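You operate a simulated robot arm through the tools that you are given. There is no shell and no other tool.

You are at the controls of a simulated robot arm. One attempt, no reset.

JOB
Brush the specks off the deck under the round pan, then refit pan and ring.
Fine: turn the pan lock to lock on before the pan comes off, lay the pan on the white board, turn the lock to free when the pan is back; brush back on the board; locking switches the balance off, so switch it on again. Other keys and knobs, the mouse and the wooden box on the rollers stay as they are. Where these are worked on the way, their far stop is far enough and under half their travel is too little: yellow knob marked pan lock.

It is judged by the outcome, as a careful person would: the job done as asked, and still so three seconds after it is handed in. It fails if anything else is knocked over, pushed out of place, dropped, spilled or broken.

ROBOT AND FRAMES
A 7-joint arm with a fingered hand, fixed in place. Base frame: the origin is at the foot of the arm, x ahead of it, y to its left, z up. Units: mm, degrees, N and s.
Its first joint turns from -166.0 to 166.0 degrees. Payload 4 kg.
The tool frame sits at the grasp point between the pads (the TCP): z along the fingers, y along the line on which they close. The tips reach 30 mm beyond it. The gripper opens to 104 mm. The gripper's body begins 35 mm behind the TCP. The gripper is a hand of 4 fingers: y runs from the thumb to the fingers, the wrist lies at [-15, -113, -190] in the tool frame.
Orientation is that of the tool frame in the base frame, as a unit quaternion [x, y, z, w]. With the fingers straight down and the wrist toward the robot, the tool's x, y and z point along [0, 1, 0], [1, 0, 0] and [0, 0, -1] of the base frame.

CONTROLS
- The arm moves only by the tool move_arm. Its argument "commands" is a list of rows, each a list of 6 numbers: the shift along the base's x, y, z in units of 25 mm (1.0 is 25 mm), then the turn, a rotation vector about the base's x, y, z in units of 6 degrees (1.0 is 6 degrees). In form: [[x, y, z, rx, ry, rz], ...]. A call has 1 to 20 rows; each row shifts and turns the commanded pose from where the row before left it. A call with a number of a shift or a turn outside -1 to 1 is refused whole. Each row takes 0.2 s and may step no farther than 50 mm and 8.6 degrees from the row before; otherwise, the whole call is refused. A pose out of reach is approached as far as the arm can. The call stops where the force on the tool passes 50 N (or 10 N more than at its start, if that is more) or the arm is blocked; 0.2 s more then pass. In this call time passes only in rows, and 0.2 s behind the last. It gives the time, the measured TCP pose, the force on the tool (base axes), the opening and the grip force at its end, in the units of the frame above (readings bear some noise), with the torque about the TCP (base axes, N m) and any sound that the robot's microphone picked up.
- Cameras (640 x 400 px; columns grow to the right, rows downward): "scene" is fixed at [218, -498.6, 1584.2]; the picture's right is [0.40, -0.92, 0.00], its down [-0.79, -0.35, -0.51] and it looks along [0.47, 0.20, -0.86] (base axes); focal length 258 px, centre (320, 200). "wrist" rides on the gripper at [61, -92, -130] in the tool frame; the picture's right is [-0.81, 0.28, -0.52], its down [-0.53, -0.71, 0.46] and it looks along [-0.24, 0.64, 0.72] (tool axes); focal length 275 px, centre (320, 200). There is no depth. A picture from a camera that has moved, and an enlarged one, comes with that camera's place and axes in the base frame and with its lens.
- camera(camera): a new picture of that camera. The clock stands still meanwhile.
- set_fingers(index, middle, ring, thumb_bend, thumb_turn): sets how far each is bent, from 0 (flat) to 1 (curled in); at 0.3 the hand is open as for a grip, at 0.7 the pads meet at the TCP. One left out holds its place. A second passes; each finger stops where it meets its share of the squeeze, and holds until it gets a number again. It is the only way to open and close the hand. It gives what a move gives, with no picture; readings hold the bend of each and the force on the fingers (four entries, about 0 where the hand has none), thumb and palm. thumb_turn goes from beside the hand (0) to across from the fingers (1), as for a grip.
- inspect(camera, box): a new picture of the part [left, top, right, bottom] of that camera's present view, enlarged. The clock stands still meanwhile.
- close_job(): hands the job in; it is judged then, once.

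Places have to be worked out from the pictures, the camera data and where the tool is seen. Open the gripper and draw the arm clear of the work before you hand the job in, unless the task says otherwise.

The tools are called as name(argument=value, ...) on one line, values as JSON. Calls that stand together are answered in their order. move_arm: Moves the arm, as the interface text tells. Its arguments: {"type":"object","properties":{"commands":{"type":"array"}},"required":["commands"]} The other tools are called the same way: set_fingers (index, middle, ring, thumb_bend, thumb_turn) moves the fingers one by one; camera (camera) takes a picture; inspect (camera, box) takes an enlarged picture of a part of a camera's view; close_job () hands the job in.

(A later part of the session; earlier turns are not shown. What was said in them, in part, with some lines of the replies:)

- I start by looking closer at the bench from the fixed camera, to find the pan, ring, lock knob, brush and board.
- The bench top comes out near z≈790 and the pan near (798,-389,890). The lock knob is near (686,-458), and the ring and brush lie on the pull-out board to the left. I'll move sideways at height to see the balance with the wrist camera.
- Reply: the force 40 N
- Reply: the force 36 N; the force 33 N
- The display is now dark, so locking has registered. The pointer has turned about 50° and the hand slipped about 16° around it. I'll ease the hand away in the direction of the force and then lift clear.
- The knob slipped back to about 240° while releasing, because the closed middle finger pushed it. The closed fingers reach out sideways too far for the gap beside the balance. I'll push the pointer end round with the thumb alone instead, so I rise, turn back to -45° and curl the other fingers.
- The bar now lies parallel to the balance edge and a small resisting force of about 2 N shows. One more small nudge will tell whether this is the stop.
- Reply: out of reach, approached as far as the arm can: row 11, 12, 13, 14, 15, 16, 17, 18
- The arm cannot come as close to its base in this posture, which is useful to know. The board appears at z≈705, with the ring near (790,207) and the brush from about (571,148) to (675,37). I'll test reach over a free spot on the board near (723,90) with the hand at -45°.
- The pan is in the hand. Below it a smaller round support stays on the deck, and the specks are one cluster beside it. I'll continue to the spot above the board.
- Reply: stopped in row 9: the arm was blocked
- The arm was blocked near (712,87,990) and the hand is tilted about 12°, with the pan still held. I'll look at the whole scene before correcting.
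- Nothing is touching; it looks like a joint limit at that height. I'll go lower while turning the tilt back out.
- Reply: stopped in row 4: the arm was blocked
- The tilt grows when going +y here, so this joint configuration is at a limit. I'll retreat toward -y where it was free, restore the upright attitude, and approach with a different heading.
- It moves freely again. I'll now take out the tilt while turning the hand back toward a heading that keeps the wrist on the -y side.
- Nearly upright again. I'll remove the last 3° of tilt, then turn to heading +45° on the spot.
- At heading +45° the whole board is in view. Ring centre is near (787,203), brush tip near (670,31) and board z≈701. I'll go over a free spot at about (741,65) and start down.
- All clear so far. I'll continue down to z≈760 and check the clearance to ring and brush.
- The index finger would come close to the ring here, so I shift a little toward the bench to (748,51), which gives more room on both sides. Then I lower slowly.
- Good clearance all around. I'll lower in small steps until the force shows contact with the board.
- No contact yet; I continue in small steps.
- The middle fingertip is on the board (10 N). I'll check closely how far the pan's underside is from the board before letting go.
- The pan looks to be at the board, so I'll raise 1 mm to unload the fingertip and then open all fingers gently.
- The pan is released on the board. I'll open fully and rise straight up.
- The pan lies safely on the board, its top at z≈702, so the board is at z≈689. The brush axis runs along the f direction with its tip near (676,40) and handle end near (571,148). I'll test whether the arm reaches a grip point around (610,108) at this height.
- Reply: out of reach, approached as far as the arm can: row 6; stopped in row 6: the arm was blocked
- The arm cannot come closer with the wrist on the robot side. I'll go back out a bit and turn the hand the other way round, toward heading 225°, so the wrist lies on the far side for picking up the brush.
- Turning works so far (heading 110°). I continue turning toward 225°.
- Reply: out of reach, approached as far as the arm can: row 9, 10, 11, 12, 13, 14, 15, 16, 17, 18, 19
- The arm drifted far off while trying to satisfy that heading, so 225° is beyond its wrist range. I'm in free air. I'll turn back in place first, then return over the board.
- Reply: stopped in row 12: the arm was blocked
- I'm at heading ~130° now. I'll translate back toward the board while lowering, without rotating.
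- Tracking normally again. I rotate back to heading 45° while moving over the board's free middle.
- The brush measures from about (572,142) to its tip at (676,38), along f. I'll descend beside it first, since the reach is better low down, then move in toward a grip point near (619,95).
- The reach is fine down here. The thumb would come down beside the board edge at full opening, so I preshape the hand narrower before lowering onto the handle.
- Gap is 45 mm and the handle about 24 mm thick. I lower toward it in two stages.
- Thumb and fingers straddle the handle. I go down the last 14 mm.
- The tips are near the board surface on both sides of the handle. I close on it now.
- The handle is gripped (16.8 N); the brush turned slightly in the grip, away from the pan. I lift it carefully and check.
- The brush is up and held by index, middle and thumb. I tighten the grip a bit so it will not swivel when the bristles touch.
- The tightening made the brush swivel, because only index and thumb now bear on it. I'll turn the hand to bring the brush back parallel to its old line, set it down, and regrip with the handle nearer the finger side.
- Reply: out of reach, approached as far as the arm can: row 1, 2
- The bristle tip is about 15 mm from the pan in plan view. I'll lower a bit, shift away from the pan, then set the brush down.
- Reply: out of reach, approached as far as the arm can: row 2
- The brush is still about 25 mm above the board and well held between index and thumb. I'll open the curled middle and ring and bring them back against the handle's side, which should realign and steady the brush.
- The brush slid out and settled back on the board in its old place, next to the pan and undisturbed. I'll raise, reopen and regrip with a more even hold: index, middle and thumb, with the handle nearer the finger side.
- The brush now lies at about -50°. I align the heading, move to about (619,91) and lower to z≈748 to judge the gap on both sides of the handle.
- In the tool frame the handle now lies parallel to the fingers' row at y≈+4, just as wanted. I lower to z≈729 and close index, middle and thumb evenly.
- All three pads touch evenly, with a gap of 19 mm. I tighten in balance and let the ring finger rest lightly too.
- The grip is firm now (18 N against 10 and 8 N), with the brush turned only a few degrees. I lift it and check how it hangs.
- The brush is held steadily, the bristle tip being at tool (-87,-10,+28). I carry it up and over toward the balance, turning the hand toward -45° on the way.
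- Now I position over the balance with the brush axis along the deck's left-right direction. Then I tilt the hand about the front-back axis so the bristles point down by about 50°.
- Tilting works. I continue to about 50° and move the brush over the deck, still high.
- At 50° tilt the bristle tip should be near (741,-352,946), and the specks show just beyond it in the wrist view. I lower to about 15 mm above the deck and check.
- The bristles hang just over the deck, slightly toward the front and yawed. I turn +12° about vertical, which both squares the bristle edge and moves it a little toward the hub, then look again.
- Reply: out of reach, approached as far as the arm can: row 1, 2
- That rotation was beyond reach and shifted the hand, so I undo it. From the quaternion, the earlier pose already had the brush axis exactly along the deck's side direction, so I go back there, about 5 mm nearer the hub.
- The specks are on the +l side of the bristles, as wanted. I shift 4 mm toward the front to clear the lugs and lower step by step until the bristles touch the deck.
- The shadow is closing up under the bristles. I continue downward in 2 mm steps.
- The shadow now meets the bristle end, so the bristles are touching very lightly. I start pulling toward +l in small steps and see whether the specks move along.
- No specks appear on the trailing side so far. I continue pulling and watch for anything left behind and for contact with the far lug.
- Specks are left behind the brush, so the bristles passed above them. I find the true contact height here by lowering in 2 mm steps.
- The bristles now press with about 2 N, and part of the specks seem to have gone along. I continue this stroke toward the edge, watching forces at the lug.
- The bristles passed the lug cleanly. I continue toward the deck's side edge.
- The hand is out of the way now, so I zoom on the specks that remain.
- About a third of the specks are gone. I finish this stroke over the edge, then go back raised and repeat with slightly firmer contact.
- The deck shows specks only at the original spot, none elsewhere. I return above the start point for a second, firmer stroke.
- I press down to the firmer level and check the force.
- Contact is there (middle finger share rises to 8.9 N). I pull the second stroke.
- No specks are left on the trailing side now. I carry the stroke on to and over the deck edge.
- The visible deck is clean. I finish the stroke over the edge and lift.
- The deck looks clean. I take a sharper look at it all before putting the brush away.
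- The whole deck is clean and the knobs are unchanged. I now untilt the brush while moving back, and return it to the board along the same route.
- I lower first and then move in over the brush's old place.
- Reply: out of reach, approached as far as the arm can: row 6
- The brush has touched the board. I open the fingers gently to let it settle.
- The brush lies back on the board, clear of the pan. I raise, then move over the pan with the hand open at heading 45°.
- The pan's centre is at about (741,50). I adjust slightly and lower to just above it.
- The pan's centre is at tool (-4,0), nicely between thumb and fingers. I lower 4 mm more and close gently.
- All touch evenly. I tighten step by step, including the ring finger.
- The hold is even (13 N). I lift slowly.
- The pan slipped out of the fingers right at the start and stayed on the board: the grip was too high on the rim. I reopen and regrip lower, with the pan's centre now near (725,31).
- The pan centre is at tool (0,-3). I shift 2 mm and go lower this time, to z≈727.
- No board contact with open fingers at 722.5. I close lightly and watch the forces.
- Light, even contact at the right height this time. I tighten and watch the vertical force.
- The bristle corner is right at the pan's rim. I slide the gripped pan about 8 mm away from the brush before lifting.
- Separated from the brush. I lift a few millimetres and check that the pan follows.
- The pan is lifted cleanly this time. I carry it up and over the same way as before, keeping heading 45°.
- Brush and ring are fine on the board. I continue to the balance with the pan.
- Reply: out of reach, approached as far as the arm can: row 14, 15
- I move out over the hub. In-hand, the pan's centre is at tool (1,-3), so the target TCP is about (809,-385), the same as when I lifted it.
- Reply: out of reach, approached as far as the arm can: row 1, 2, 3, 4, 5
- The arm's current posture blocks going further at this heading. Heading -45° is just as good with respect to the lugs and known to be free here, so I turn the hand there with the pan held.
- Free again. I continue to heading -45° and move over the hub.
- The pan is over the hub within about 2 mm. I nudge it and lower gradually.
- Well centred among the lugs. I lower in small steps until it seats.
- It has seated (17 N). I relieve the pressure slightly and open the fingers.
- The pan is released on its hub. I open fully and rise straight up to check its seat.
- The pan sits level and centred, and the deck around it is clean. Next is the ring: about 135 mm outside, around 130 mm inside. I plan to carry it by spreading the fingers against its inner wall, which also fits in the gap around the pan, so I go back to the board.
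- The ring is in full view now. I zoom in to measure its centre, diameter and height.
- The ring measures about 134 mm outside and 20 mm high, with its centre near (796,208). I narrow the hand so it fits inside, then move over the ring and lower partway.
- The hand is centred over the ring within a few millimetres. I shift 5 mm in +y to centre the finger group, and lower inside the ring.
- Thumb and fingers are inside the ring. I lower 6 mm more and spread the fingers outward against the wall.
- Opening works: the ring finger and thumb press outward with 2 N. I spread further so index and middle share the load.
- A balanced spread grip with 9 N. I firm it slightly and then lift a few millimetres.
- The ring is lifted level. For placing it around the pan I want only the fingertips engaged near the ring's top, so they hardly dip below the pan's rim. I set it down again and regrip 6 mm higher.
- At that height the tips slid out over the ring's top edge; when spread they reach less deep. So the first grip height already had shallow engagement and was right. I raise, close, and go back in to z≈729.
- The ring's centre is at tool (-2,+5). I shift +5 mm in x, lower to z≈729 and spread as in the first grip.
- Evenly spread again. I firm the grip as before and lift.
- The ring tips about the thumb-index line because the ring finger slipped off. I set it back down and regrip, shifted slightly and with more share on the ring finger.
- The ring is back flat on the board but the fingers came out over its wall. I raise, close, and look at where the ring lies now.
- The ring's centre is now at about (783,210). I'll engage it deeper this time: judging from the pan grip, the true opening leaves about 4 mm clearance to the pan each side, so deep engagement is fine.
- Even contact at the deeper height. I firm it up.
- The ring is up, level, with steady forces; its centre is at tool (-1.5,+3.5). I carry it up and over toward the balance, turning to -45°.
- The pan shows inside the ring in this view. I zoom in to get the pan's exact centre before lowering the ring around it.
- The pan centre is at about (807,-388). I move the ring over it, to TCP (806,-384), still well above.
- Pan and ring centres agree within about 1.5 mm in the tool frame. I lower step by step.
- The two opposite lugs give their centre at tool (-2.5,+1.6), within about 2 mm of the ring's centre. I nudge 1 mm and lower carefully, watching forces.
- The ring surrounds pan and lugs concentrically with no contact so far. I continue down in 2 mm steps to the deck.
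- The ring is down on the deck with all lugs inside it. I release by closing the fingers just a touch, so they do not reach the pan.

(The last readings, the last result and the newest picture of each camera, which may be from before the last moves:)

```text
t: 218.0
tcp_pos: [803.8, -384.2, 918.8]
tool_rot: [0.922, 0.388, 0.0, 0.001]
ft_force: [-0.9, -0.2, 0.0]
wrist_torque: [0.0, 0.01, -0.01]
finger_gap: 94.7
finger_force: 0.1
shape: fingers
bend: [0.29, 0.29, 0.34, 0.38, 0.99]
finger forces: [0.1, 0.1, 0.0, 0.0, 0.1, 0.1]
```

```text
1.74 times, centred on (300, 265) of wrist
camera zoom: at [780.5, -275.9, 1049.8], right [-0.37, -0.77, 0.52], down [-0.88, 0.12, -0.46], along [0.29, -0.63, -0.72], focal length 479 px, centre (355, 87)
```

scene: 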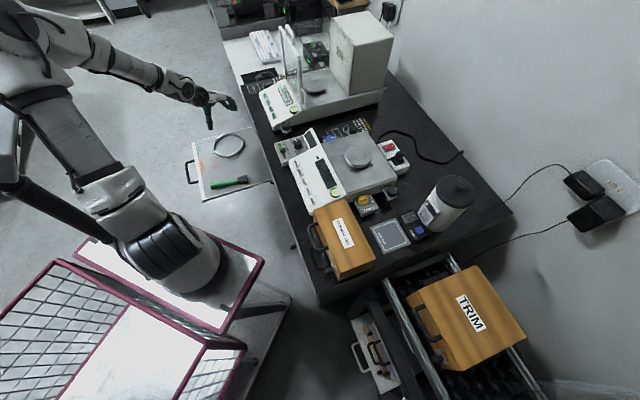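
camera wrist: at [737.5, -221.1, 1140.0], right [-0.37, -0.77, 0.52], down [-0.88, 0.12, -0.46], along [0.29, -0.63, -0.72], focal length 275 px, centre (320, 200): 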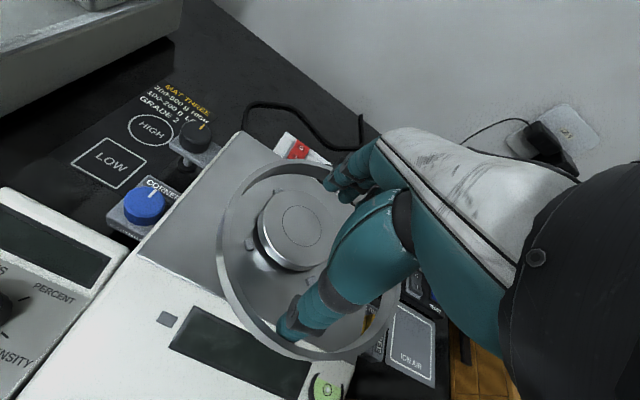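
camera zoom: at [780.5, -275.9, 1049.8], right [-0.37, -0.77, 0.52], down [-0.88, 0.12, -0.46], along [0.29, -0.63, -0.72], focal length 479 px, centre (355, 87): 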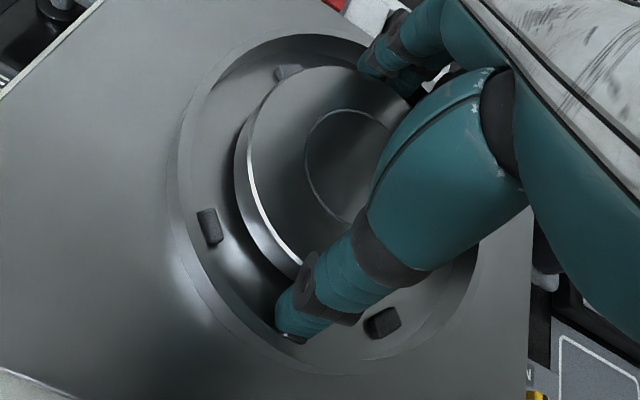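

The hand is free and the ring stays put. I rise straight up and then look at how pan and ring sit.

move_arm(commands=[[0, 0, 0.2, 0, 0, 0], [0, 0, 0.4, 0, 0, 0], [0, 0, 0.8, 0, 0, 0], [0, 0, 1, 0, 0, 0], [0, 0, 1, 0, 0, 0], [-0.5, 0.5, 0.5, 0, 0, 0], [-0.8, 0.8, 0, 0, 0, 0], [-0.8, 0.8, 0, 0, 0, 0]])

inspect(camera="scene", box=[330, 125, 390, 185])

inspect(camera="wrist", box=[180, 150, 380, 330])

```text
t: 219.8
tcp_pos: [750.9, -331.0, 1018.4]
tool_rot: [0.922, 0.387, 0.0, 0.0]
ft_force: [0.3, 0.1, -0.6]
wrist_torque: [0.0, 0.0, 0.02]
finger_gap: 94.7
finger_force: 0.0
shape: fingers
bend: [0.29, 0.29, 0.34, 0.38, 0.99]
finger forces: [0.0, 0.0, 0.0, 0.0, 0.0, 0.1]
```

```text
6.67 times, centred on (360, 155) of scene
camera zoom: at [218.0, -498.6, 1584.2], right [0.4, -0.92, 0.0], down [-0.79, -0.35, -0.51], along [0.47, 0.2, -0.86], focal length 1718 px, centre (53, 500)
```

zoom: 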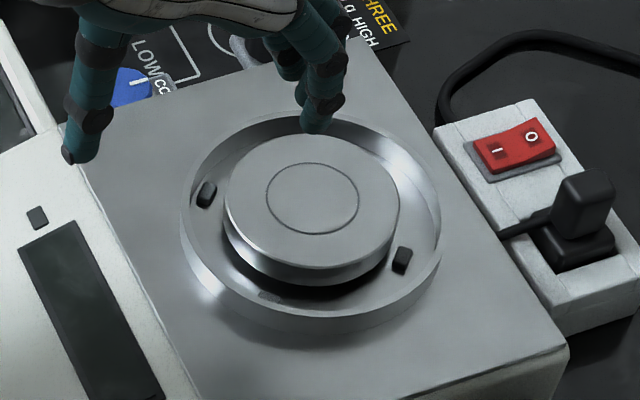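

```text
2.22 times, centred on (280, 240) of wrist
camera zoom: at [728.0, -223.7, 1147.8], right [-0.37, -0.77, 0.52], down [-0.88, 0.12, -0.46], along [0.29, -0.63, -0.72], focal length 612 px, centre (409, 111)
```

zoom: 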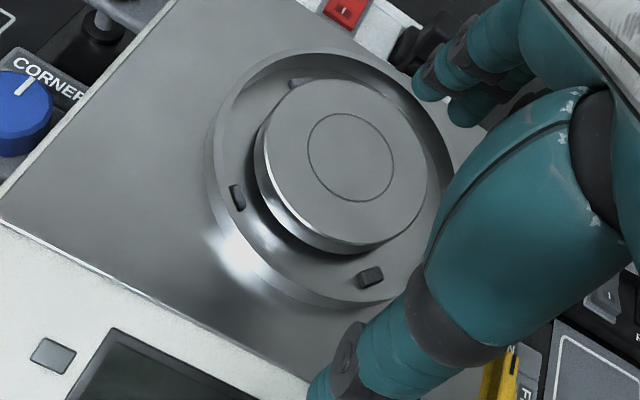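

Ring and pan sit flat and concentric within about 2 mm. Now the lock goes back to FREE: again with the thumb as a pusher, this time on the tail end of the bar from the side away from the balance.

set_fingers(index=1.0, middle=1.0, ring=1.0, thumb_bend=0.66, thumb_turn=1.0)

move_arm(commands=[[-0.58, -0.95, 0, 0, 0, 0], [-0.58, -0.95, 0, 0, 0, 0], [-0.58, -0.95, -0.2, 0, 0, 0], [-0.58, -0.95, -0.6, 0, 0, 0], [-0.58, -0.95, -0.7, 0, 0, 0], [-0.58, -0.95, -0.8, 0, 0, 0]])

camera(camera="wrist")

inspect(camera="wrist", box=[200, 210, 340, 330])

```text
t: 220.8
tcp_pos: [751.1, -329.6, 1017.3]
tool_rot: [0.922, 0.387, 0.0, 0.0]
ft_force: [0.6, -0.2, 0.2]
wrist_torque: [-0.03, -0.02, 0.04]
finger_gap: 48.1
finger_force: 0.0
shape: fingers
bend: [1.0, 1.0, 1.0, 0.66, 1.0]
finger forces: [0.0, 0.0, 0.0, 0.0, 0.0, 0.0]
```

```text
t: 222.2
tcp_pos: [667.4, -467.4, 968.2]
tool_rot: [0.922, 0.387, 0.001, 0.003]
ft_force: [-1.9, -1.7, -0.5]
wrist_torque: [0.02, -0.1, 0.02]
finger_gap: 48.1
finger_force: 0.1
shape: fingers
bend: [1.0, 1.0, 1.0, 0.66, 1.0]
finger forces: [0.0, 0.0, 0.1, 0.0, 0.0, 0.1]
out of reach, approached as far as the arm can: row 6
```

```text
taken
camera wrist: at [643.8, -359.8, 1097.6], right [-0.37, -0.77, 0.52], down [-0.88, 0.12, -0.46], along [0.29, -0.63, -0.72], focal length 275 px, centre (320, 200)
```

wrist: 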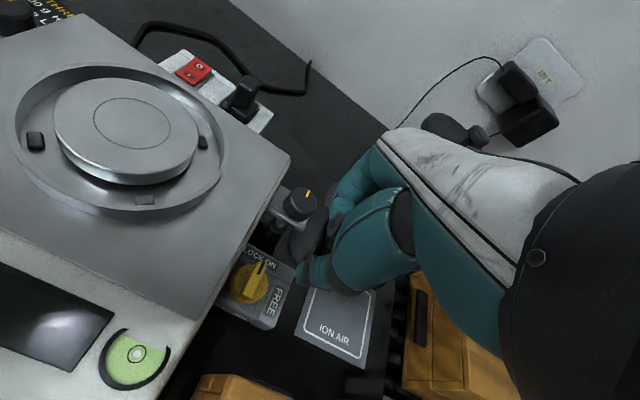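

```text
3.33 times, centred on (270, 270) of wrist
camera zoom: at [643.8, -359.8, 1097.6], right [-0.37, -0.77, 0.52], down [-0.88, 0.12, -0.46], along [0.29, -0.63, -0.72], focal length 918 px, centre (487, -33)
```

zoom: 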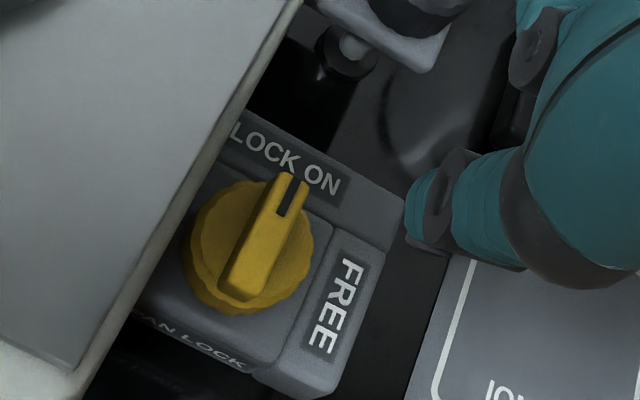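

Pan and ring look right. I descend to z≈905 first and then shift away from the bar, since the height may be the limiting factor.

move_arm(commands=[[0, 0, -0.8, 0, 0, 0], [0, 0, -0.8, 0, 0, 0], [0, 0, -0.8, 0, 0, 0], [-0.15, -0.15, 0, 0, 0, 0]])

inspect(camera="wrist", box=[240, 190, 380, 310])

```text
t: 223.2
tcp_pos: [673.6, -458.0, 919.0]
tool_rot: [0.922, 0.387, 0.001, 0.001]
ft_force: [-0.2, 0.7, 0.1]
wrist_torque: [0.0, 0.01, -0.02]
finger_gap: 47.8
finger_force: 0.0
shape: fingers
bend: [1.0, 1.0, 1.0, 0.66, 1.0]
finger forces: [0.0, 0.1, 0.0, 0.0, 0.1, 0.0]
out of reach, approached as far as the arm can: row 1, 2, 4
```

```text
3.33 times, centred on (310, 250) of wrist
camera zoom: at [650.5, -350.5, 1048.6], right [-0.37, -0.77, 0.52], down [-0.88, 0.12, -0.46], along [0.29, -0.63, -0.72], focal length 918 px, centre (353, 33)
```

zoom: 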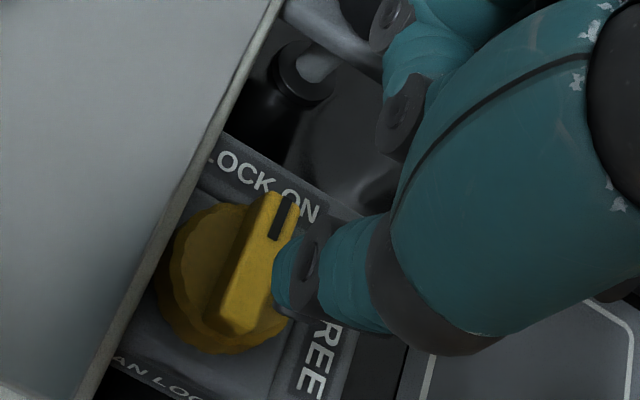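

The arm stops short here in its present posture. I look at the arm's shape to understand the limit.

camera(camera="scene")

```text
taken
```

scene: 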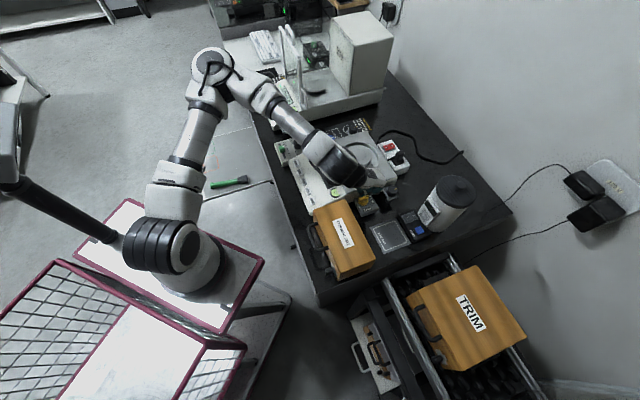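

The elbow has swung round over the moves, which limits this side. A heading nearer -70° also gives more room to the deck edge, so I rise, turn by -25° and test the reach.

move_arm(commands=[[0, 0, 0.8, 0, 0, 0], [0, 0, 0.8, 0, 0, 0], [0, 0, 0, 0, 0, -0.85], [0, 0, 0, 0, 0, -0.85], [0, 0, 0, 0, 0, -0.85], [0, 0, 0, 0, 0, -0.85], [0, 0, 0, 0, 0, -0.85]])

move_arm(commands=[[-0.2, -0.3, 0, 0, 0, 0], [-0.2, -0.3, 0, 0, 0, 0]])

```text
t: 224.8
tcp_pos: [673.8, -459.4, 958.8]
tool_rot: [0.985, 0.173, 0.0, 0.0]
ft_force: [0.4, 0.4, -1.3]
wrist_torque: [-0.02, -0.01, -0.03]
finger_gap: 47.8
finger_force: 0.0
shape: fingers
bend: [1.0, 1.0, 1.0, 0.66, 1.0]
finger forces: [0.0, 0.0, 0.1, 0.0, 0.0, 0.0]
```

```text
t: 225.4
tcp_pos: [664.7, -473.7, 958.7]
tool_rot: [0.985, 0.175, 0.001, 0.0]
ft_force: [0.1, -0.7, 0.0]
wrist_torque: [0.04, -0.01, 0.0]
finger_gap: 47.8
finger_force: 0.1
shape: fingers
bend: [1.0, 1.0, 1.0, 0.66, 1.0]
finger forces: [0.0, 0.0, 0.0, 0.0, 0.1, 0.0]
```

At -70° the reach is fine. I go to the start point beside the bar's tail and lower the thumb.

move_arm(commands=[[-0.28, -0.14, -0.6, 0, 0, 0], [0, 0, -0.8, 0, 0, 0], [0, 0, -0.8, 0, 0, 0]])

inspect(camera="wrist", box=[240, 190, 380, 310])

inspect(camera="scene", box=[345, 175, 395, 225])

```text
t: 226.2
tcp_pos: [656.3, -477.3, 904.1]
tool_rot: [0.985, 0.174, 0.0, 0.001]
ft_force: [-0.1, -0.7, -0.3]
wrist_torque: [-0.01, 0.01, -0.01]
finger_gap: 47.7
finger_force: 0.1
shape: fingers
bend: [1.0, 1.0, 1.0, 0.66, 1.0]
finger forces: [0.1, 0.0, 0.0, 0.0, 0.1, 0.0]
```

```text
3.33 times, centred on (310, 250) of wrist
camera zoom: at [682.4, -370.0, 1033.8], right [-0.67, -0.54, 0.52], down [-0.74, 0.49, -0.46], along [-0.01, -0.69, -0.72], focal length 918 px, centre (353, 33)
```

zoom: 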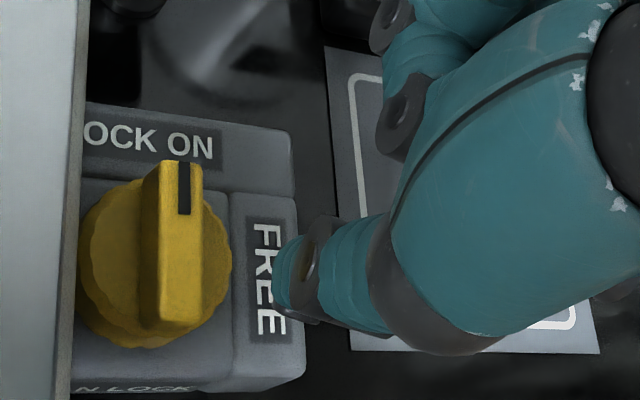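

```text
8.00 times, centred on (370, 200) of scene
camera zoom: at [218.0, -498.6, 1584.2], right [0.4, -0.92, 0.0], down [-0.79, -0.35, -0.51], along [0.47, 0.2, -0.86], focal length 2062 px, centre (-80, 200)
```

zoom: 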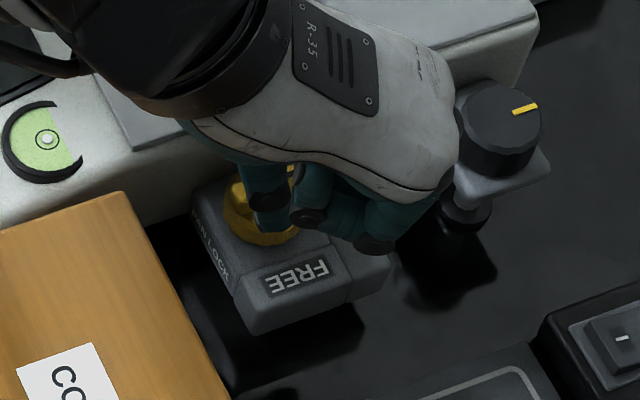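

The thumb stands at f≈-15, l≈-18 from the knob, as planned. I lower the last 16 mm and push toward +l.

move_arm(commands=[[0, 0, -0.34, 0, 0, 0], [0, 0, -0.32, 0, 0, 0]])

move_arm(commands=[[0.14, 0.14, 0, 0, 0, 0], [0.14, 0.14, 0, 0, 0, 0], [0.08, 0.08, 0, 0, 0, 0]])

inspect(camera="wrist", box=[240, 190, 380, 310])

```text
t: 226.8
tcp_pos: [656.2, -476.3, 886.5]
tool_rot: [0.985, 0.175, 0.0, 0.0]
ft_force: [-0.1, -0.3, -0.8]
wrist_torque: [-0.02, 0.01, 0.02]
finger_gap: 47.6
finger_force: 0.1
shape: fingers
bend: [1.0, 1.0, 1.0, 0.66, 1.0]
finger forces: [0.0, 0.0, 0.1, 0.1, 0.0, 0.1]
```

```text
t: 227.6
tcp_pos: [665.3, -466.2, 887.5]
tool_rot: [0.985, 0.175, 0.0, -0.001]
ft_force: [-1.1, -0.3, -0.2]
wrist_torque: [0.02, 0.03, 0.07]
finger_gap: 47.9
finger_force: 0.4
shape: fingers
bend: [1.0, 1.0, 1.0, 0.66, 1.0]
finger forces: [0.0, 0.0, 0.0, 0.0, 1.1, 0.0]
```

```text
3.33 times, centred on (310, 250) of wrist
camera zoom: at [691.4, -360.8, 1017.4], right [-0.67, -0.54, 0.52], down [-0.74, 0.49, -0.46], along [-0.01, -0.69, -0.72], focal length 918 px, centre (353, 33)
```

zoom: 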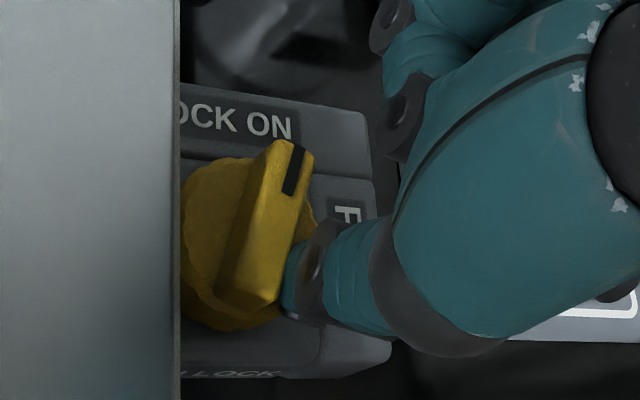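

The bar has started turning toward FREE. I continue.

move_arm(commands=[[0.14, 0.14, 0, 0, 0, 0], [0.14, 0.14, 0, 0, 0, 0]])

inspect(camera="wrist", box=[240, 190, 380, 310])

```text
t: 228.2
tcp_pos: [671.9, -461.0, 887.2]
tool_rot: [0.985, 0.175, -0.001, 0.0]
ft_force: [-1.0, -0.5, -1.3]
wrist_torque: [0.01, 0.04, 0.0]
finger_gap: 48.1
finger_force: 0.3
shape: fingers
bend: [1.0, 1.0, 1.0, 0.65, 1.0]
finger forces: [0.0, 0.0, 0.0, 0.0, 1.1, 0.0]
```

```text
3.33 times, centred on (310, 250) of wrist
camera zoom: at [698.0, -354.1, 1017.2], right [-0.67, -0.54, 0.52], down [-0.74, 0.49, -0.46], along [-0.01, -0.69, -0.72], focal length 918 px, centre (353, 33)
```

zoom: 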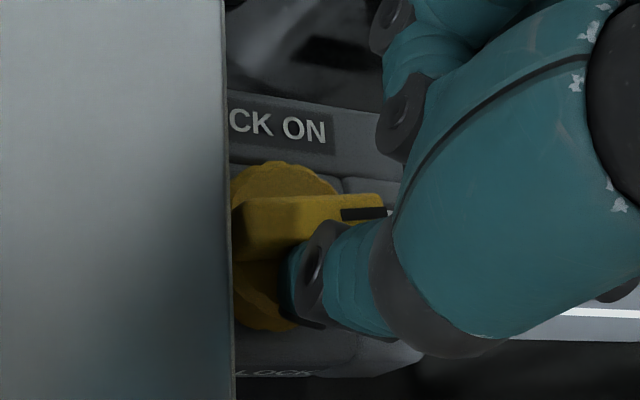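

The bar is most of the way to FREE. A little more +l, then a push toward +f to reach the stop.

move_arm(commands=[[0.12, 0.12, 0, 0, 0, 0], [0.08, -0.06, 0, 0, 0, 0]])

inspect(camera="wrist", box=[240, 190, 380, 310])

```text
t: 228.8
tcp_pos: [678.1, -459.5, 886.6]
tool_rot: [0.985, 0.174, 0.001, -0.001]
ft_force: [-2.3, 1.0, 0.7]
wrist_torque: [0.01, 0.04, 0.03]
finger_gap: 48.6
finger_force: 1.0
shape: fingers
bend: [1.0, 1.0, 1.0, 0.64, 1.0]
finger forces: [0.0, 0.1, 0.0, 0.1, 2.3, 0.0]
```

```text
3.33 times, centred on (310, 250) of wrist
camera zoom: at [703.1, -352.5, 1017.3], right [-0.67, -0.54, 0.52], down [-0.74, 0.49, -0.46], along [-0.01, -0.69, -0.72], focal length 918 px, centre (353, 33)
```

zoom: 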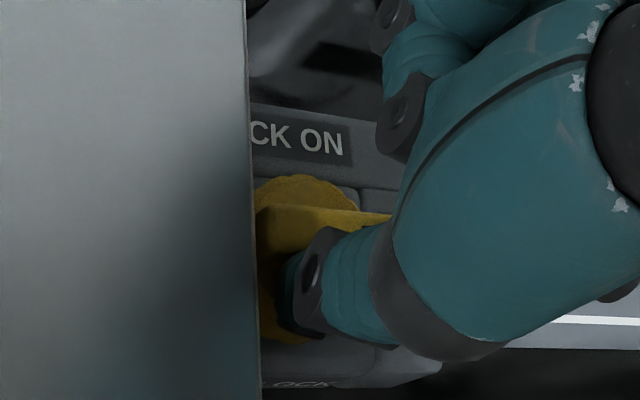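

move_arm(commands=[[0.06, -0.06, 0, 0, 0, 0], [0.05, -0.05, 0, 0, 0, 0]])

inspect(camera="wrist", box=[240, 190, 380, 310])

```text
t: 229.4
tcp_pos: [680.4, -462.1, 886.7]
tool_rot: [0.985, 0.175, 0.0, 0.0]
ft_force: [-3.8, 3.1, 0.9]
wrist_torque: [0.07, 0.12, 0.05]
finger_gap: 49.7
finger_force: 2.2
shape: fingers
bend: [1.0, 1.0, 1.0, 0.62, 1.0]
finger forces: [0.0, 0.0, 0.0, 0.0, 4.6, 0.0]
```

```text
3.33 times, centred on (310, 250) of wrist
camera zoom: at [705.7, -355.3, 1017.7], right [-0.67, -0.54, 0.52], down [-0.74, 0.49, -0.46], along [-0.01, -0.69, -0.72], focal length 918 px, centre (353, 33)
```

zoom: 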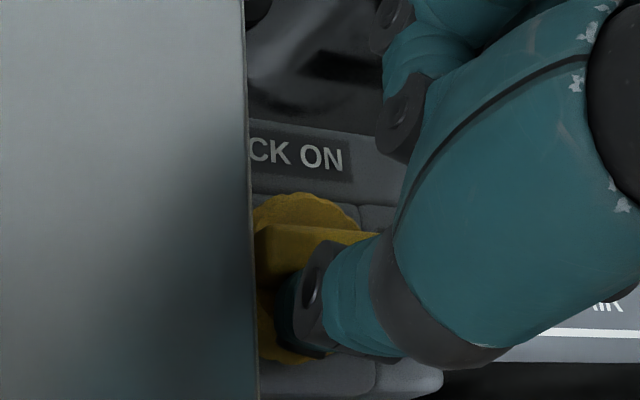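

The force rises to 4.6 N with no further turning: FREE stop reached. I back off and lift to verify.

move_arm(commands=[[-0.12, 0.12, 0, 0, 0, 0], [-0.1, 0.1, 0.1, 0, 0, 0], [0, 0, 0.8, 0, 0, 0], [0, 0, 1, 0, 0, 0], [0, 0, 1, 0, 0, 0]])

camera(camera="wrist")

inspect(camera="wrist", box=[200, 210, 340, 330])

inspect(camera="scene", box=[290, 120, 410, 220])

```text
t: 230.6
tcp_pos: [674.6, -457.0, 959.5]
tool_rot: [0.985, 0.175, 0.001, 0.001]
ft_force: [0.1, -0.9, -0.6]
wrist_torque: [-0.01, 0.0, -0.01]
finger_gap: 47.9
finger_force: 0.1
shape: fingers
bend: [1.0, 1.0, 1.0, 0.66, 1.0]
finger forces: [0.0, 0.1, 0.0, 0.0, 0.1, 0.1]
```

```text
taken
camera wrist: at [700.6, -349.9, 1089.4], right [-0.67, -0.54, 0.52], down [-0.75, 0.49, -0.46], along [-0.01, -0.69, -0.72], focal length 275 px, centre (320, 200)
```

wrist: 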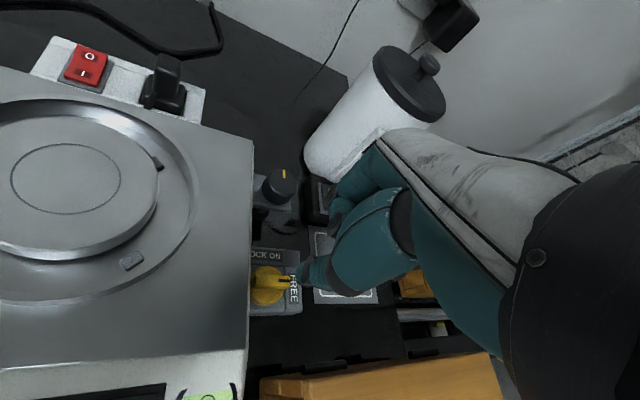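

```text
3.33 times, centred on (270, 270) of wrist
camera zoom: at [700.6, -349.9, 1089.4], right [-0.67, -0.54, 0.52], down [-0.75, 0.49, -0.46], along [-0.01, -0.69, -0.72], focal length 918 px, centre (487, -33)
```

zoom: 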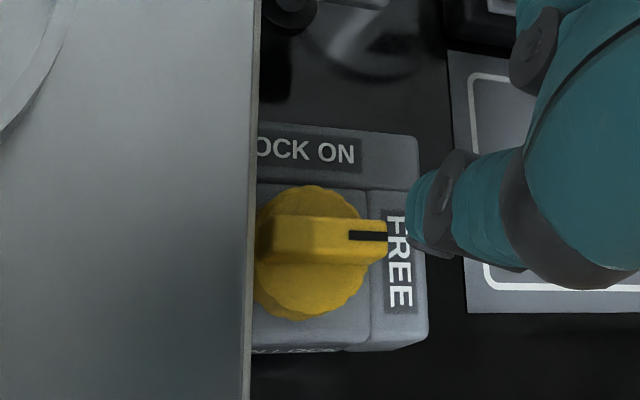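

```text
4.00 times, centred on (350, 170) of scene
camera zoom: at [218.0, -498.6, 1584.2], right [0.4, -0.92, 0.0], down [-0.79, -0.35, -0.51], along [0.47, 0.2, -0.86], focal length 1031 px, centre (200, 320)
```

zoom: 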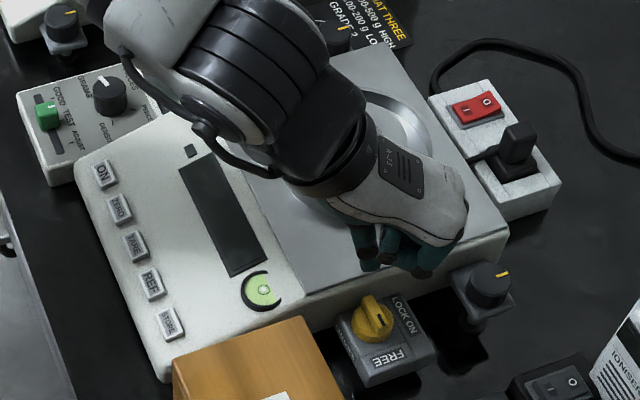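

The pointer is back at FREE. Next I switch the balance on: I move the hand to the ON key at the front left, near (722,-186,851), keeping the thumb as the pressing tip.

move_arm(commands=[[0, 0, 1, 0, 0, 0], [0, 0, 1, 0, 0, 0], [0.22, 0.94, 0, 0, 0, 0.38], [0.22, 0.94, 0, 0, 0, 0.38], [0.22, 0.94, 0, 0, 0, 0.38], [0.22, 0.94, 0, 0, 0, 0.38], [0.22, 0.94, 0, 0, 0, 0.38], [0.22, 0.94, 0, 0, 0, 0.38], [0.22, 0.94, 0, 0, 0, 0.38], [0.22, 0.94, 0, 0, 0, 0.38], [0.22, 0.94, 0, 0, 0, 0.38], [0.22, 0.94, 0, 0, 0, 0.38], [0.22, 0.94, 0, 0, 0, 0.38]])

camera(camera="wrist")

inspect(camera="scene", box=[270, 110, 370, 210])

```text
t: 233.4
tcp_pos: [734.7, -198.4, 1009.8]
tool_rot: [0.924, 0.383, 0.0, 0.0]
ft_force: [-0.2, -0.3, 0.1]
wrist_torque: [-0.03, 0.0, 0.0]
finger_gap: 48.2
finger_force: 0.0
shape: fingers
bend: [1.0, 1.0, 1.0, 0.66, 1.0]
finger forces: [0.0, 0.0, 0.0, 0.1, 0.0, 0.0]
```

```text
taken
camera wrist: at [713.1, -90.9, 1140.1], right [-0.38, -0.77, 0.52], down [-0.88, 0.13, -0.46], along [0.29, -0.63, -0.72], focal length 275 px, centre (320, 200)
```

wrist: 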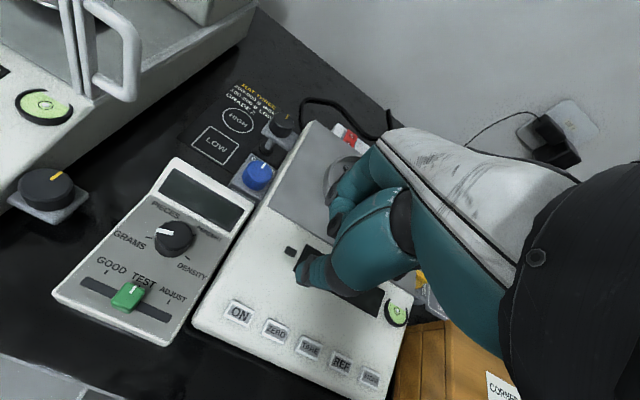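

```text
4.00 times, centred on (320, 160) of scene
camera zoom: at [218.0, -498.6, 1584.2], right [0.4, -0.92, 0.0], down [-0.79, -0.35, -0.51], along [0.47, 0.2, -0.86], focal length 1031 px, centre (320, 360)
```

zoom: 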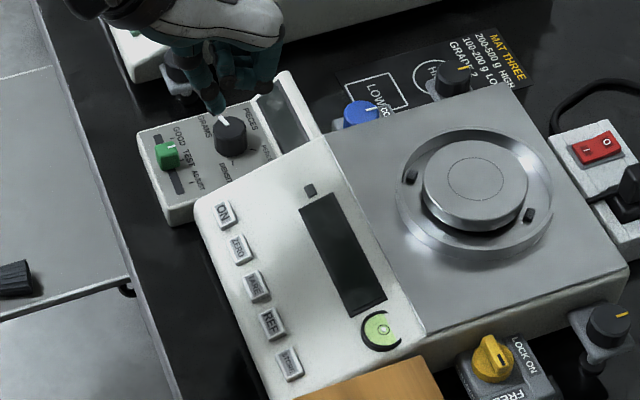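

The ON key is at tool (1.8,-19), almost exactly under the thumb tip. I lower straight down to just above it.

move_arm(commands=[[0.03, 0.06, -0.9, 0, 0, 0], [0, 0, -0.9, 0, 0, 0], [0, 0, -0.9, 0, 0, 0], [0, 0, -0.9, 0, 0, 0], [0, 0, -0.7, 0, 0, 0]])

inspect(camera="wrist", box=[220, 200, 380, 340])

inspect(camera="scene", box=[275, 130, 335, 190])

```text
t: 234.6
tcp_pos: [735.5, -195.3, 902.1]
tool_rot: [0.924, 0.383, 0.0, 0.0]
ft_force: [-0.4, -0.2, -0.2]
wrist_torque: [-0.02, 0.0, -0.03]
finger_gap: 47.8
finger_force: 0.2
shape: fingers
bend: [1.0, 1.0, 1.0, 0.66, 1.0]
finger forces: [0.0, 0.0, 0.0, 0.0, 0.1, 0.0]
```

```text
2.86 times, centred on (300, 270) of wrist
camera zoom: at [714.3, -87.9, 1032.0], right [-0.38, -0.77, 0.52], down [-0.88, 0.12, -0.46], along [0.29, -0.63, -0.72], focal length 786 px, centre (377, 0)
```

zoom: 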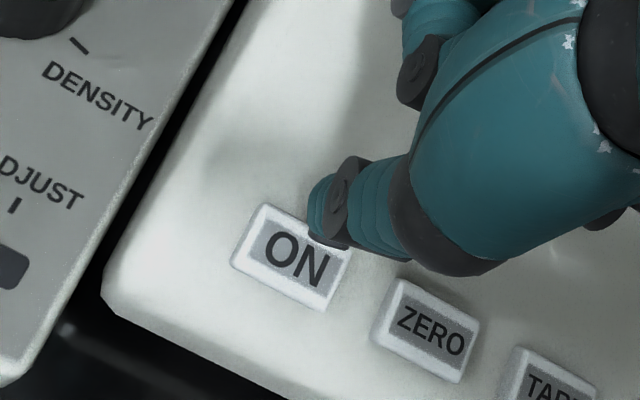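

```text
6.67 times, centred on (305, 160) of scene
camera zoom: at [218.0, -498.6, 1584.2], right [0.4, -0.92, 0.0], down [-0.79, -0.35, -0.51], along [0.47, 0.2, -0.86], focal length 1718 px, centre (420, 467)
```

zoom: 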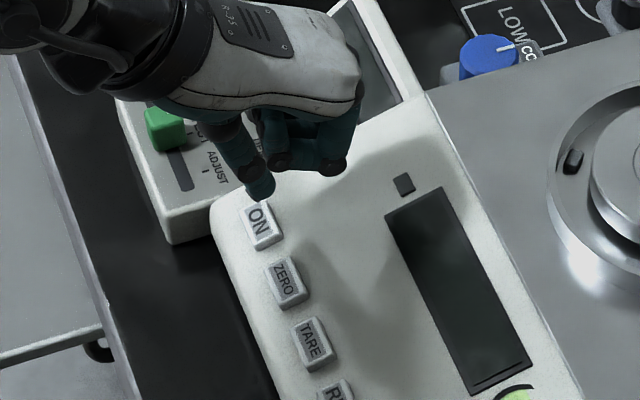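

I shift 4 mm to centre the thumb on the key, then lower in small steps and watch for the key's response.

move_arm(commands=[[-0.13, -0.13, 0, 0, 0, 0], [0, 0, -0.3, 0, 0, 0]])

move_arm(commands=[[0, 0, -0.15, 0, 0, 0]])

move_arm(commands=[[0, 0, -0.1, 0, 0, 0]])

inspect(camera="wrist", box=[220, 200, 380, 340])

```text
t: 235.2
tcp_pos: [733.0, -201.1, 894.0]
tool_rot: [0.924, 0.383, 0.001, -0.001]
ft_force: [0.6, 0.7, -0.3]
wrist_torque: [0.01, 0.0, 0.01]
finger_gap: 47.8
finger_force: 0.0
shape: fingers
bend: [1.0, 1.0, 1.0, 0.66, 1.0]
finger forces: [0.0, 0.0, 0.1, 0.0, 0.1, 0.0]
```

```text
t: 235.6
tcp_pos: [732.5, -199.7, 890.6]
tool_rot: [0.924, 0.383, -0.001, 0.0]
ft_force: [-0.6, -0.2, 0.1]
wrist_torque: [-0.01, -0.03, 0.02]
finger_gap: 47.8
finger_force: 0.0
shape: fingers
bend: [1.0, 1.0, 1.0, 0.66, 1.0]
finger forces: [0.0, 0.0, 0.1, 0.1, 0.1, 0.0]
```

```text
t: 236.0
tcp_pos: [733.7, -199.3, 887.9]
tool_rot: [0.923, 0.384, 0.0, 0.0]
ft_force: [-0.1, 0.1, -0.3]
wrist_torque: [-0.02, 0.01, -0.02]
finger_gap: 47.9
finger_force: 0.1
shape: fingers
bend: [1.0, 1.0, 1.0, 0.66, 1.0]
finger forces: [0.1, 0.0, 0.0, 0.1, 0.0, 0.1]
```

```text
2.86 times, centred on (300, 270) of wrist
camera zoom: at [710.7, -92.0, 1018.3], right [-0.38, -0.77, 0.52], down [-0.88, 0.12, -0.46], along [0.29, -0.63, -0.72], focal length 786 px, centre (377, 0)
```

zoom: 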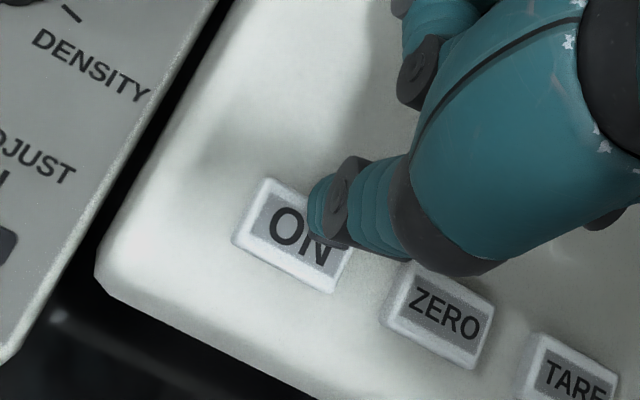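

move_arm(commands=[[0.05, 0.05, -0.08, 0, 0, 0]])

move_arm(commands=[[0, 0, -0.08, 0, 0, 0]])

move_arm(commands=[[0, 0, -0.08, 0, 0, 0]])

inspect(camera="scene", box=[290, 120, 370, 200])

```text
t: 236.4
tcp_pos: [733.7, -198.7, 887.1]
tool_rot: [0.923, 0.385, 0.0, 0.0]
ft_force: [-0.4, -0.7, 0.0]
wrist_torque: [0.01, 0.0, 0.01]
finger_gap: 47.6
finger_force: 0.1
shape: fingers
bend: [1.0, 1.0, 1.0, 0.66, 1.0]
finger forces: [0.0, 0.0, 0.1, 0.0, 0.1, 0.0]
```

```text
t: 236.8
tcp_pos: [734.3, -198.4, 884.8]
tool_rot: [0.923, 0.384, 0.0, 0.002]
ft_force: [0.1, -0.1, 1.7]
wrist_torque: [0.01, -0.02, 0.02]
finger_gap: 47.9
finger_force: 0.3
shape: fingers
bend: [1.0, 1.0, 1.0, 0.66, 1.0]
finger forces: [0.1, 0.0, 0.1, 0.0, 1.2, 0.0]
```

```text
t: 237.2
tcp_pos: [733.8, -198.9, 882.9]
tool_rot: [0.923, 0.384, 0.001, 0.001]
ft_force: [0.2, 1.0, 2.9]
wrist_torque: [0.04, 0.01, 0.0]
finger_gap: 47.5
finger_force: 0.8
shape: fingers
bend: [1.0, 1.0, 1.0, 0.66, 1.0]
finger forces: [0.1, 0.0, 0.0, 0.0, 2.8, 0.1]
heard: click
```

```text
5.00 times, centred on (330, 160) of scene
camera zoom: at [218.0, -498.6, 1584.2], right [0.4, -0.92, 0.0], down [-0.79, -0.35, -0.51], along [0.47, 0.2, -0.86], focal length 1289 px, centre (270, 400)
```

zoom: 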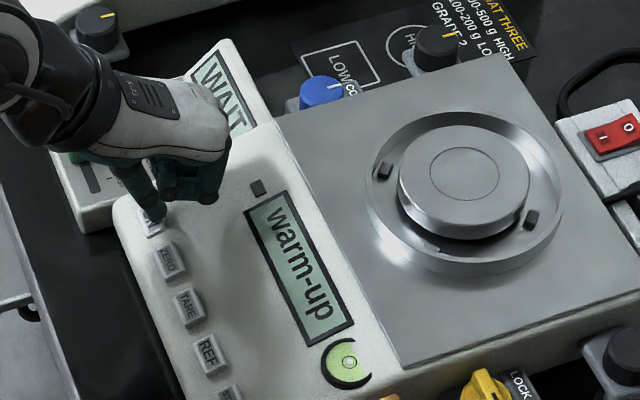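

A click, and the display shows "warm-up": the balance is on. I lift the thumb straight off the key.

move_arm(commands=[[0, 0, 0.2, 0, 0, 0], [0, 0, 0.6, 0, 0, 0], [0, 0, 1, 0, 0, 0], [0, 0, 1, 0, 0, 0], [0, 0, 1, 0, 0, 0], [0, 0, 1, 0, 0, 0]])

camera(camera="scene")

inspect(camera="scene", box=[290, 110, 410, 230])

inspect(camera="scene", box=[180, 110, 300, 210])

```text
t: 238.6
tcp_pos: [734.1, -198.3, 1002.7]
tool_rot: [0.924, 0.383, 0.0, 0.001]
ft_force: [0.6, 0.3, 0.5]
wrist_torque: [0.0, 0.04, 0.03]
finger_gap: 47.8
finger_force: 0.1
shape: fingers
bend: [1.0, 1.0, 1.0, 0.66, 1.0]
finger forces: [0.0, 0.1, 0.0, 0.0, 0.0, 0.0]
```

```text
taken
```

scene: 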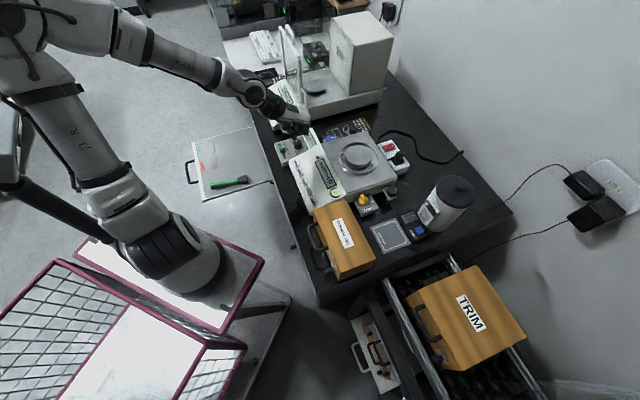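

```text
3.33 times, centred on (350, 170) of scene
camera zoom: at [218.0, -498.6, 1584.2], right [0.4, -0.92, 0.0], down [-0.79, -0.35, -0.51], along [0.47, 0.2, -0.86], focal length 859 px, centre (220, 300)
```

zoom: 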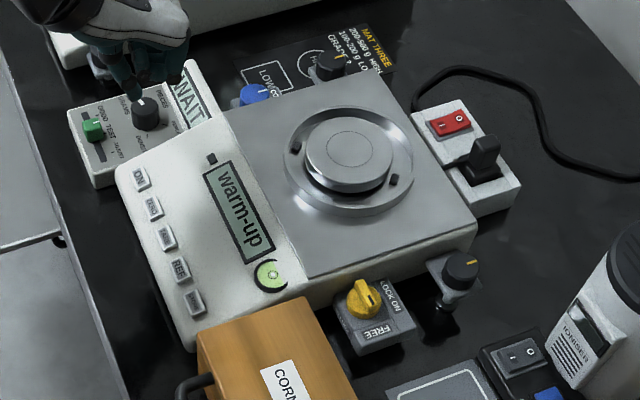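

```text
4.00 times, centred on (240, 160) of scene
camera zoom: at [218.0, -498.6, 1584.2], right [0.4, -0.92, 0.0], down [-0.79, -0.35, -0.51], along [0.47, 0.2, -0.86], focal length 1031 px, centre (640, 360)
```

zoom: 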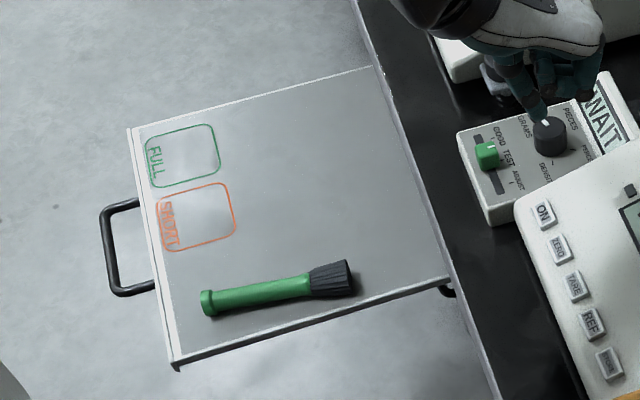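

Everything appears in place. I take a last close look at pan, ring, deck and lock before drawing the arm clear.

inspect(camera="scene", box=[330, 125, 390, 185])

inspect(camera="wrist", box=[220, 60, 420, 260])

inspect(camera="scene", box=[300, 120, 360, 180])

```text
6.67 times, centred on (360, 155) of scene
camera zoom: at [218.0, -498.6, 1584.2], right [0.4, -0.92, 0.0], down [-0.79, -0.35, -0.51], along [0.47, 0.2, -0.86], focal length 1718 px, centre (53, 500)
```

zoom: 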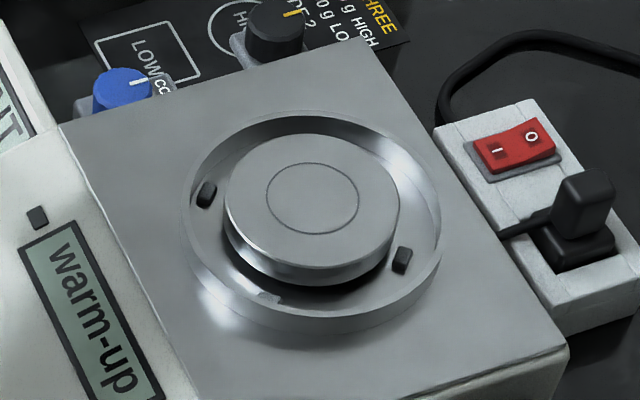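

```text
2.00 times, centred on (320, 160) of wrist
camera zoom: at [711.8, -91.5, 1133.1], right [-0.38, -0.77, 0.52], down [-0.88, 0.13, -0.46], along [0.29, -0.63, -0.72], focal length 551 px, centre (320, 280)
```

zoom: 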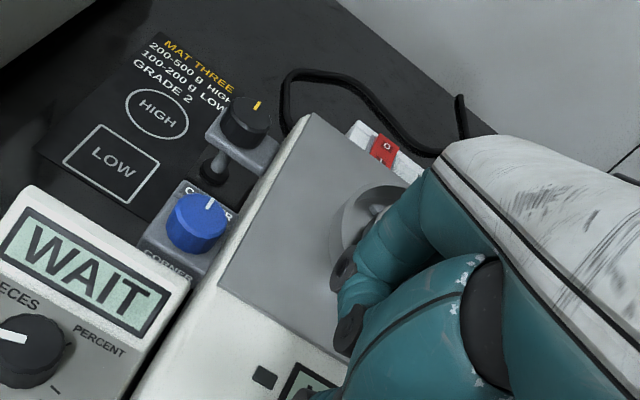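

```text
6.67 times, centred on (330, 150) of scene
camera zoom: at [218.0, -498.6, 1584.2], right [0.4, -0.92, 0.0], down [-0.79, -0.35, -0.51], along [0.47, 0.2, -0.86], focal length 1718 px, centre (253, 533)
```

zoom: 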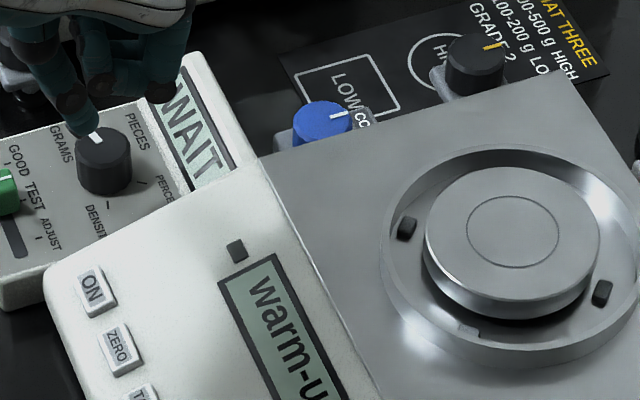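

Pan, ring, lock and display are all as they should be, and no specks remain. I open the hand and draw the arm up and clear.

move_arm(commands=[[0, 0.3, 1, 0, 0, 0.5], [0, 0.3, 1, 0, 0, 0.5], [0, 0.3, 1, 0, 0, 0.5], [0, 0.3, 1, 0, 0, 0.5], [0, 0.3, 1, 0, 0, 0.5], [-0.2, 0.3, 0.6, 0, 0, 0.5]])

set_fingers(index=0.3, middle=0.3, ring=0.3, thumb_bend=0.3)

camera(camera="scene")

inspect(camera="scene", box=[280, 110, 410, 230])

```text
t: 240.0
tcp_pos: [728.9, -153.6, 1143.2]
tool_rot: [0.852, 0.524, 0.0, 0.0]
ft_force: [-0.1, 0.6, 0.6]
wrist_torque: [-0.01, 0.03, 0.0]
finger_gap: 47.5
finger_force: 0.1
shape: fingers
bend: [1.0, 1.0, 1.0, 0.66, 1.0]
finger forces: [0.0, 0.0, 0.0, 0.1, 0.1, 0.0]
```

```text
t: 241.0
tcp_pos: [728.2, -154.6, 1142.2]
tool_rot: [0.852, 0.523, 0.0, 0.0]
ft_force: [-0.5, -0.7, 0.4]
wrist_torque: [0.01, 0.01, -0.03]
finger_gap: 102.5
finger_force: 0.1
shape: fingers
bend: [0.3, 0.3, 0.3, 0.3, 0.98]
finger forces: [0.1, 0.0, 0.0, 0.0, 0.1, 0.0]
```

```text
taken
```

scene: 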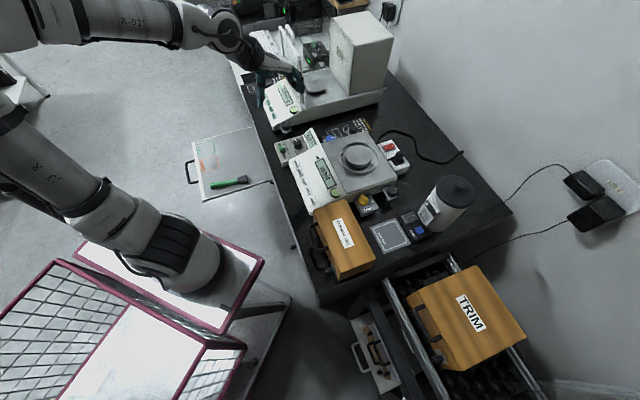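

```text
3.33 times, centred on (345, 170) of scene
camera zoom: at [218.0, -498.6, 1584.2], right [0.4, -0.92, 0.0], down [-0.79, -0.35, -0.51], along [0.47, 0.2, -0.86], focal length 859 px, centre (237, 300)
```

zoom: 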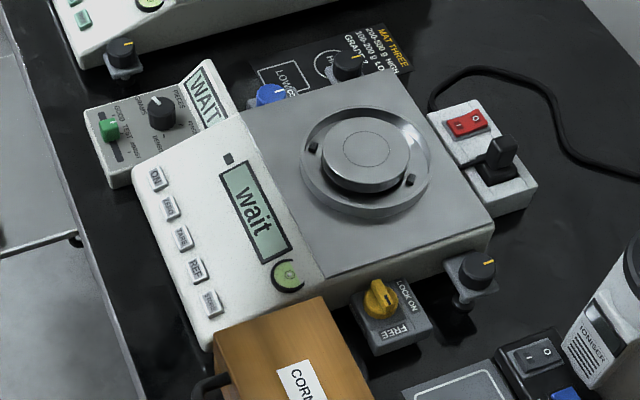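

The balance display has moved on to "wait". I let a few seconds pass with the arm still and check once more that nothing changes.

move_arm(commands=[[0, 0.2, 0.2, 0, 0, 0], [0, 0.2, 0.2, 0, 0, 0], [0, 0, 0, 0, 0, 0], [0, 0, 0, 0, 0, 0], [0, 0, 0, 0, 0, 0], [0, 0, 0, 0, 0, 0], [0, 0, 0, 0, 0, 0], [0, 0, 0, 0, 0, 0], [0, 0, 0, 0, 0, 0], [0, 0, 0, 0, 0, 0], [0, 0, 0, 0, 0, 0], [0, 0, 0, 0, 0, 0], [0, 0, 0, 0, 0, 0], [0, 0, 0, 0, 0, 0], [0, 0, 0, 0, 0, 0]])

inspect(camera="scene", box=[290, 110, 400, 220])

inspect(camera="scene", box=[180, 60, 320, 210])

```text
t: 244.2
tcp_pos: [728.7, -142.5, 1153.3]
tool_rot: [0.852, 0.523, -0.001, -0.001]
ft_force: [0.3, 1.3, 0.0]
wrist_torque: [0.0, -0.01, -0.02]
finger_gap: 102.8
finger_force: 0.0
shape: fingers
bend: [0.3, 0.3, 0.3, 0.3, 0.98]
finger forces: [0.1, 0.0, 0.1, 0.0, 0.0, 0.0]
```

```text
3.64 times, centred on (345, 165) of scene
camera zoom: at [218.0, -498.6, 1584.2], right [0.4, -0.92, 0.0], down [-0.79, -0.35, -0.51], along [0.47, 0.2, -0.86], focal length 937 px, centre (229, 327)
```

zoom: 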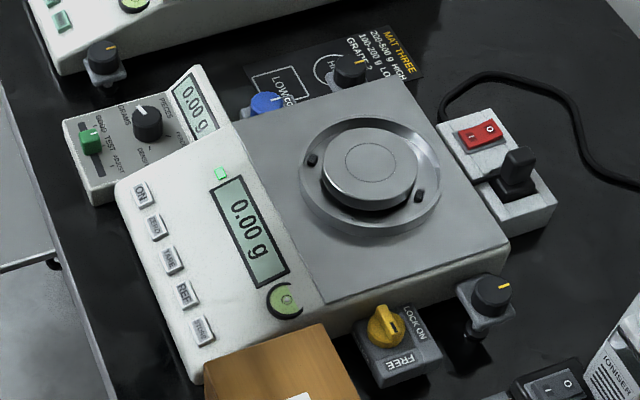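

```text
2.67 times, centred on (250, 135) of scene
camera zoom: at [218.0, -498.6, 1584.2], right [0.4, -0.92, 0.0], down [-0.79, -0.35, -0.51], along [0.47, 0.2, -0.86], focal length 687 px, centre (507, 373)
```

zoom: 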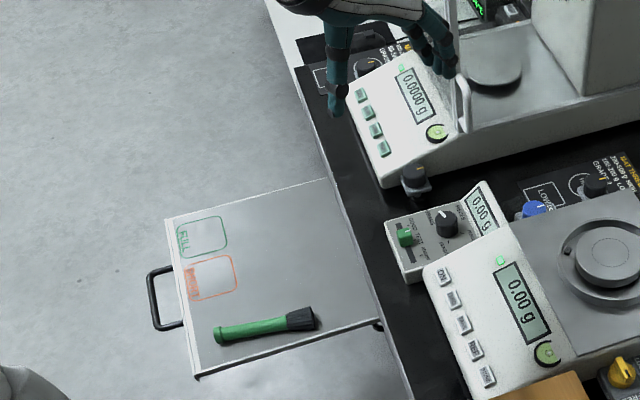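

The balance reads a steady 0.00 g with its green light on. The deck is clean, pan and ring are fitted, the lock is at FREE, the brush is on the board and the hand is open and clear. I hand the job in.

close_job()

```text
The job is handed in.
```

The specks are off the deck, and the pan and ring are back on the balance. The pan lock is at FREE, the brush is on the white board, and the balance is on and reading a steady 0.00 g. Before handing in I opened the hand and drew the arm clear.

A few things did not go cleanly on the way:

- **Brush:** it slipped out of the fingers once, from about 20 mm above the board, and landed back in its old place. I regripped it before brushing.
- **Pan:** it slipped out on the first try at picking it up from the board and stayed on the board. The second try held, and it now sits level on its hub.
- **Ring:** it came off the fingers twice over the board before I got a firm hold. It now sits flat on the deck around the pan, centred to within about 2 mm.
- **Pan lock:** on the first attempt to turn it to LOCK ON, a finger pressed the side of the balance with about 30 N. I backed off, finished the turn by pushing with the thumb, and saw no sign that the balance had moved.

The specks went off the left side of the deck, next to the blue knob. I saw none on the bench there afterwards.
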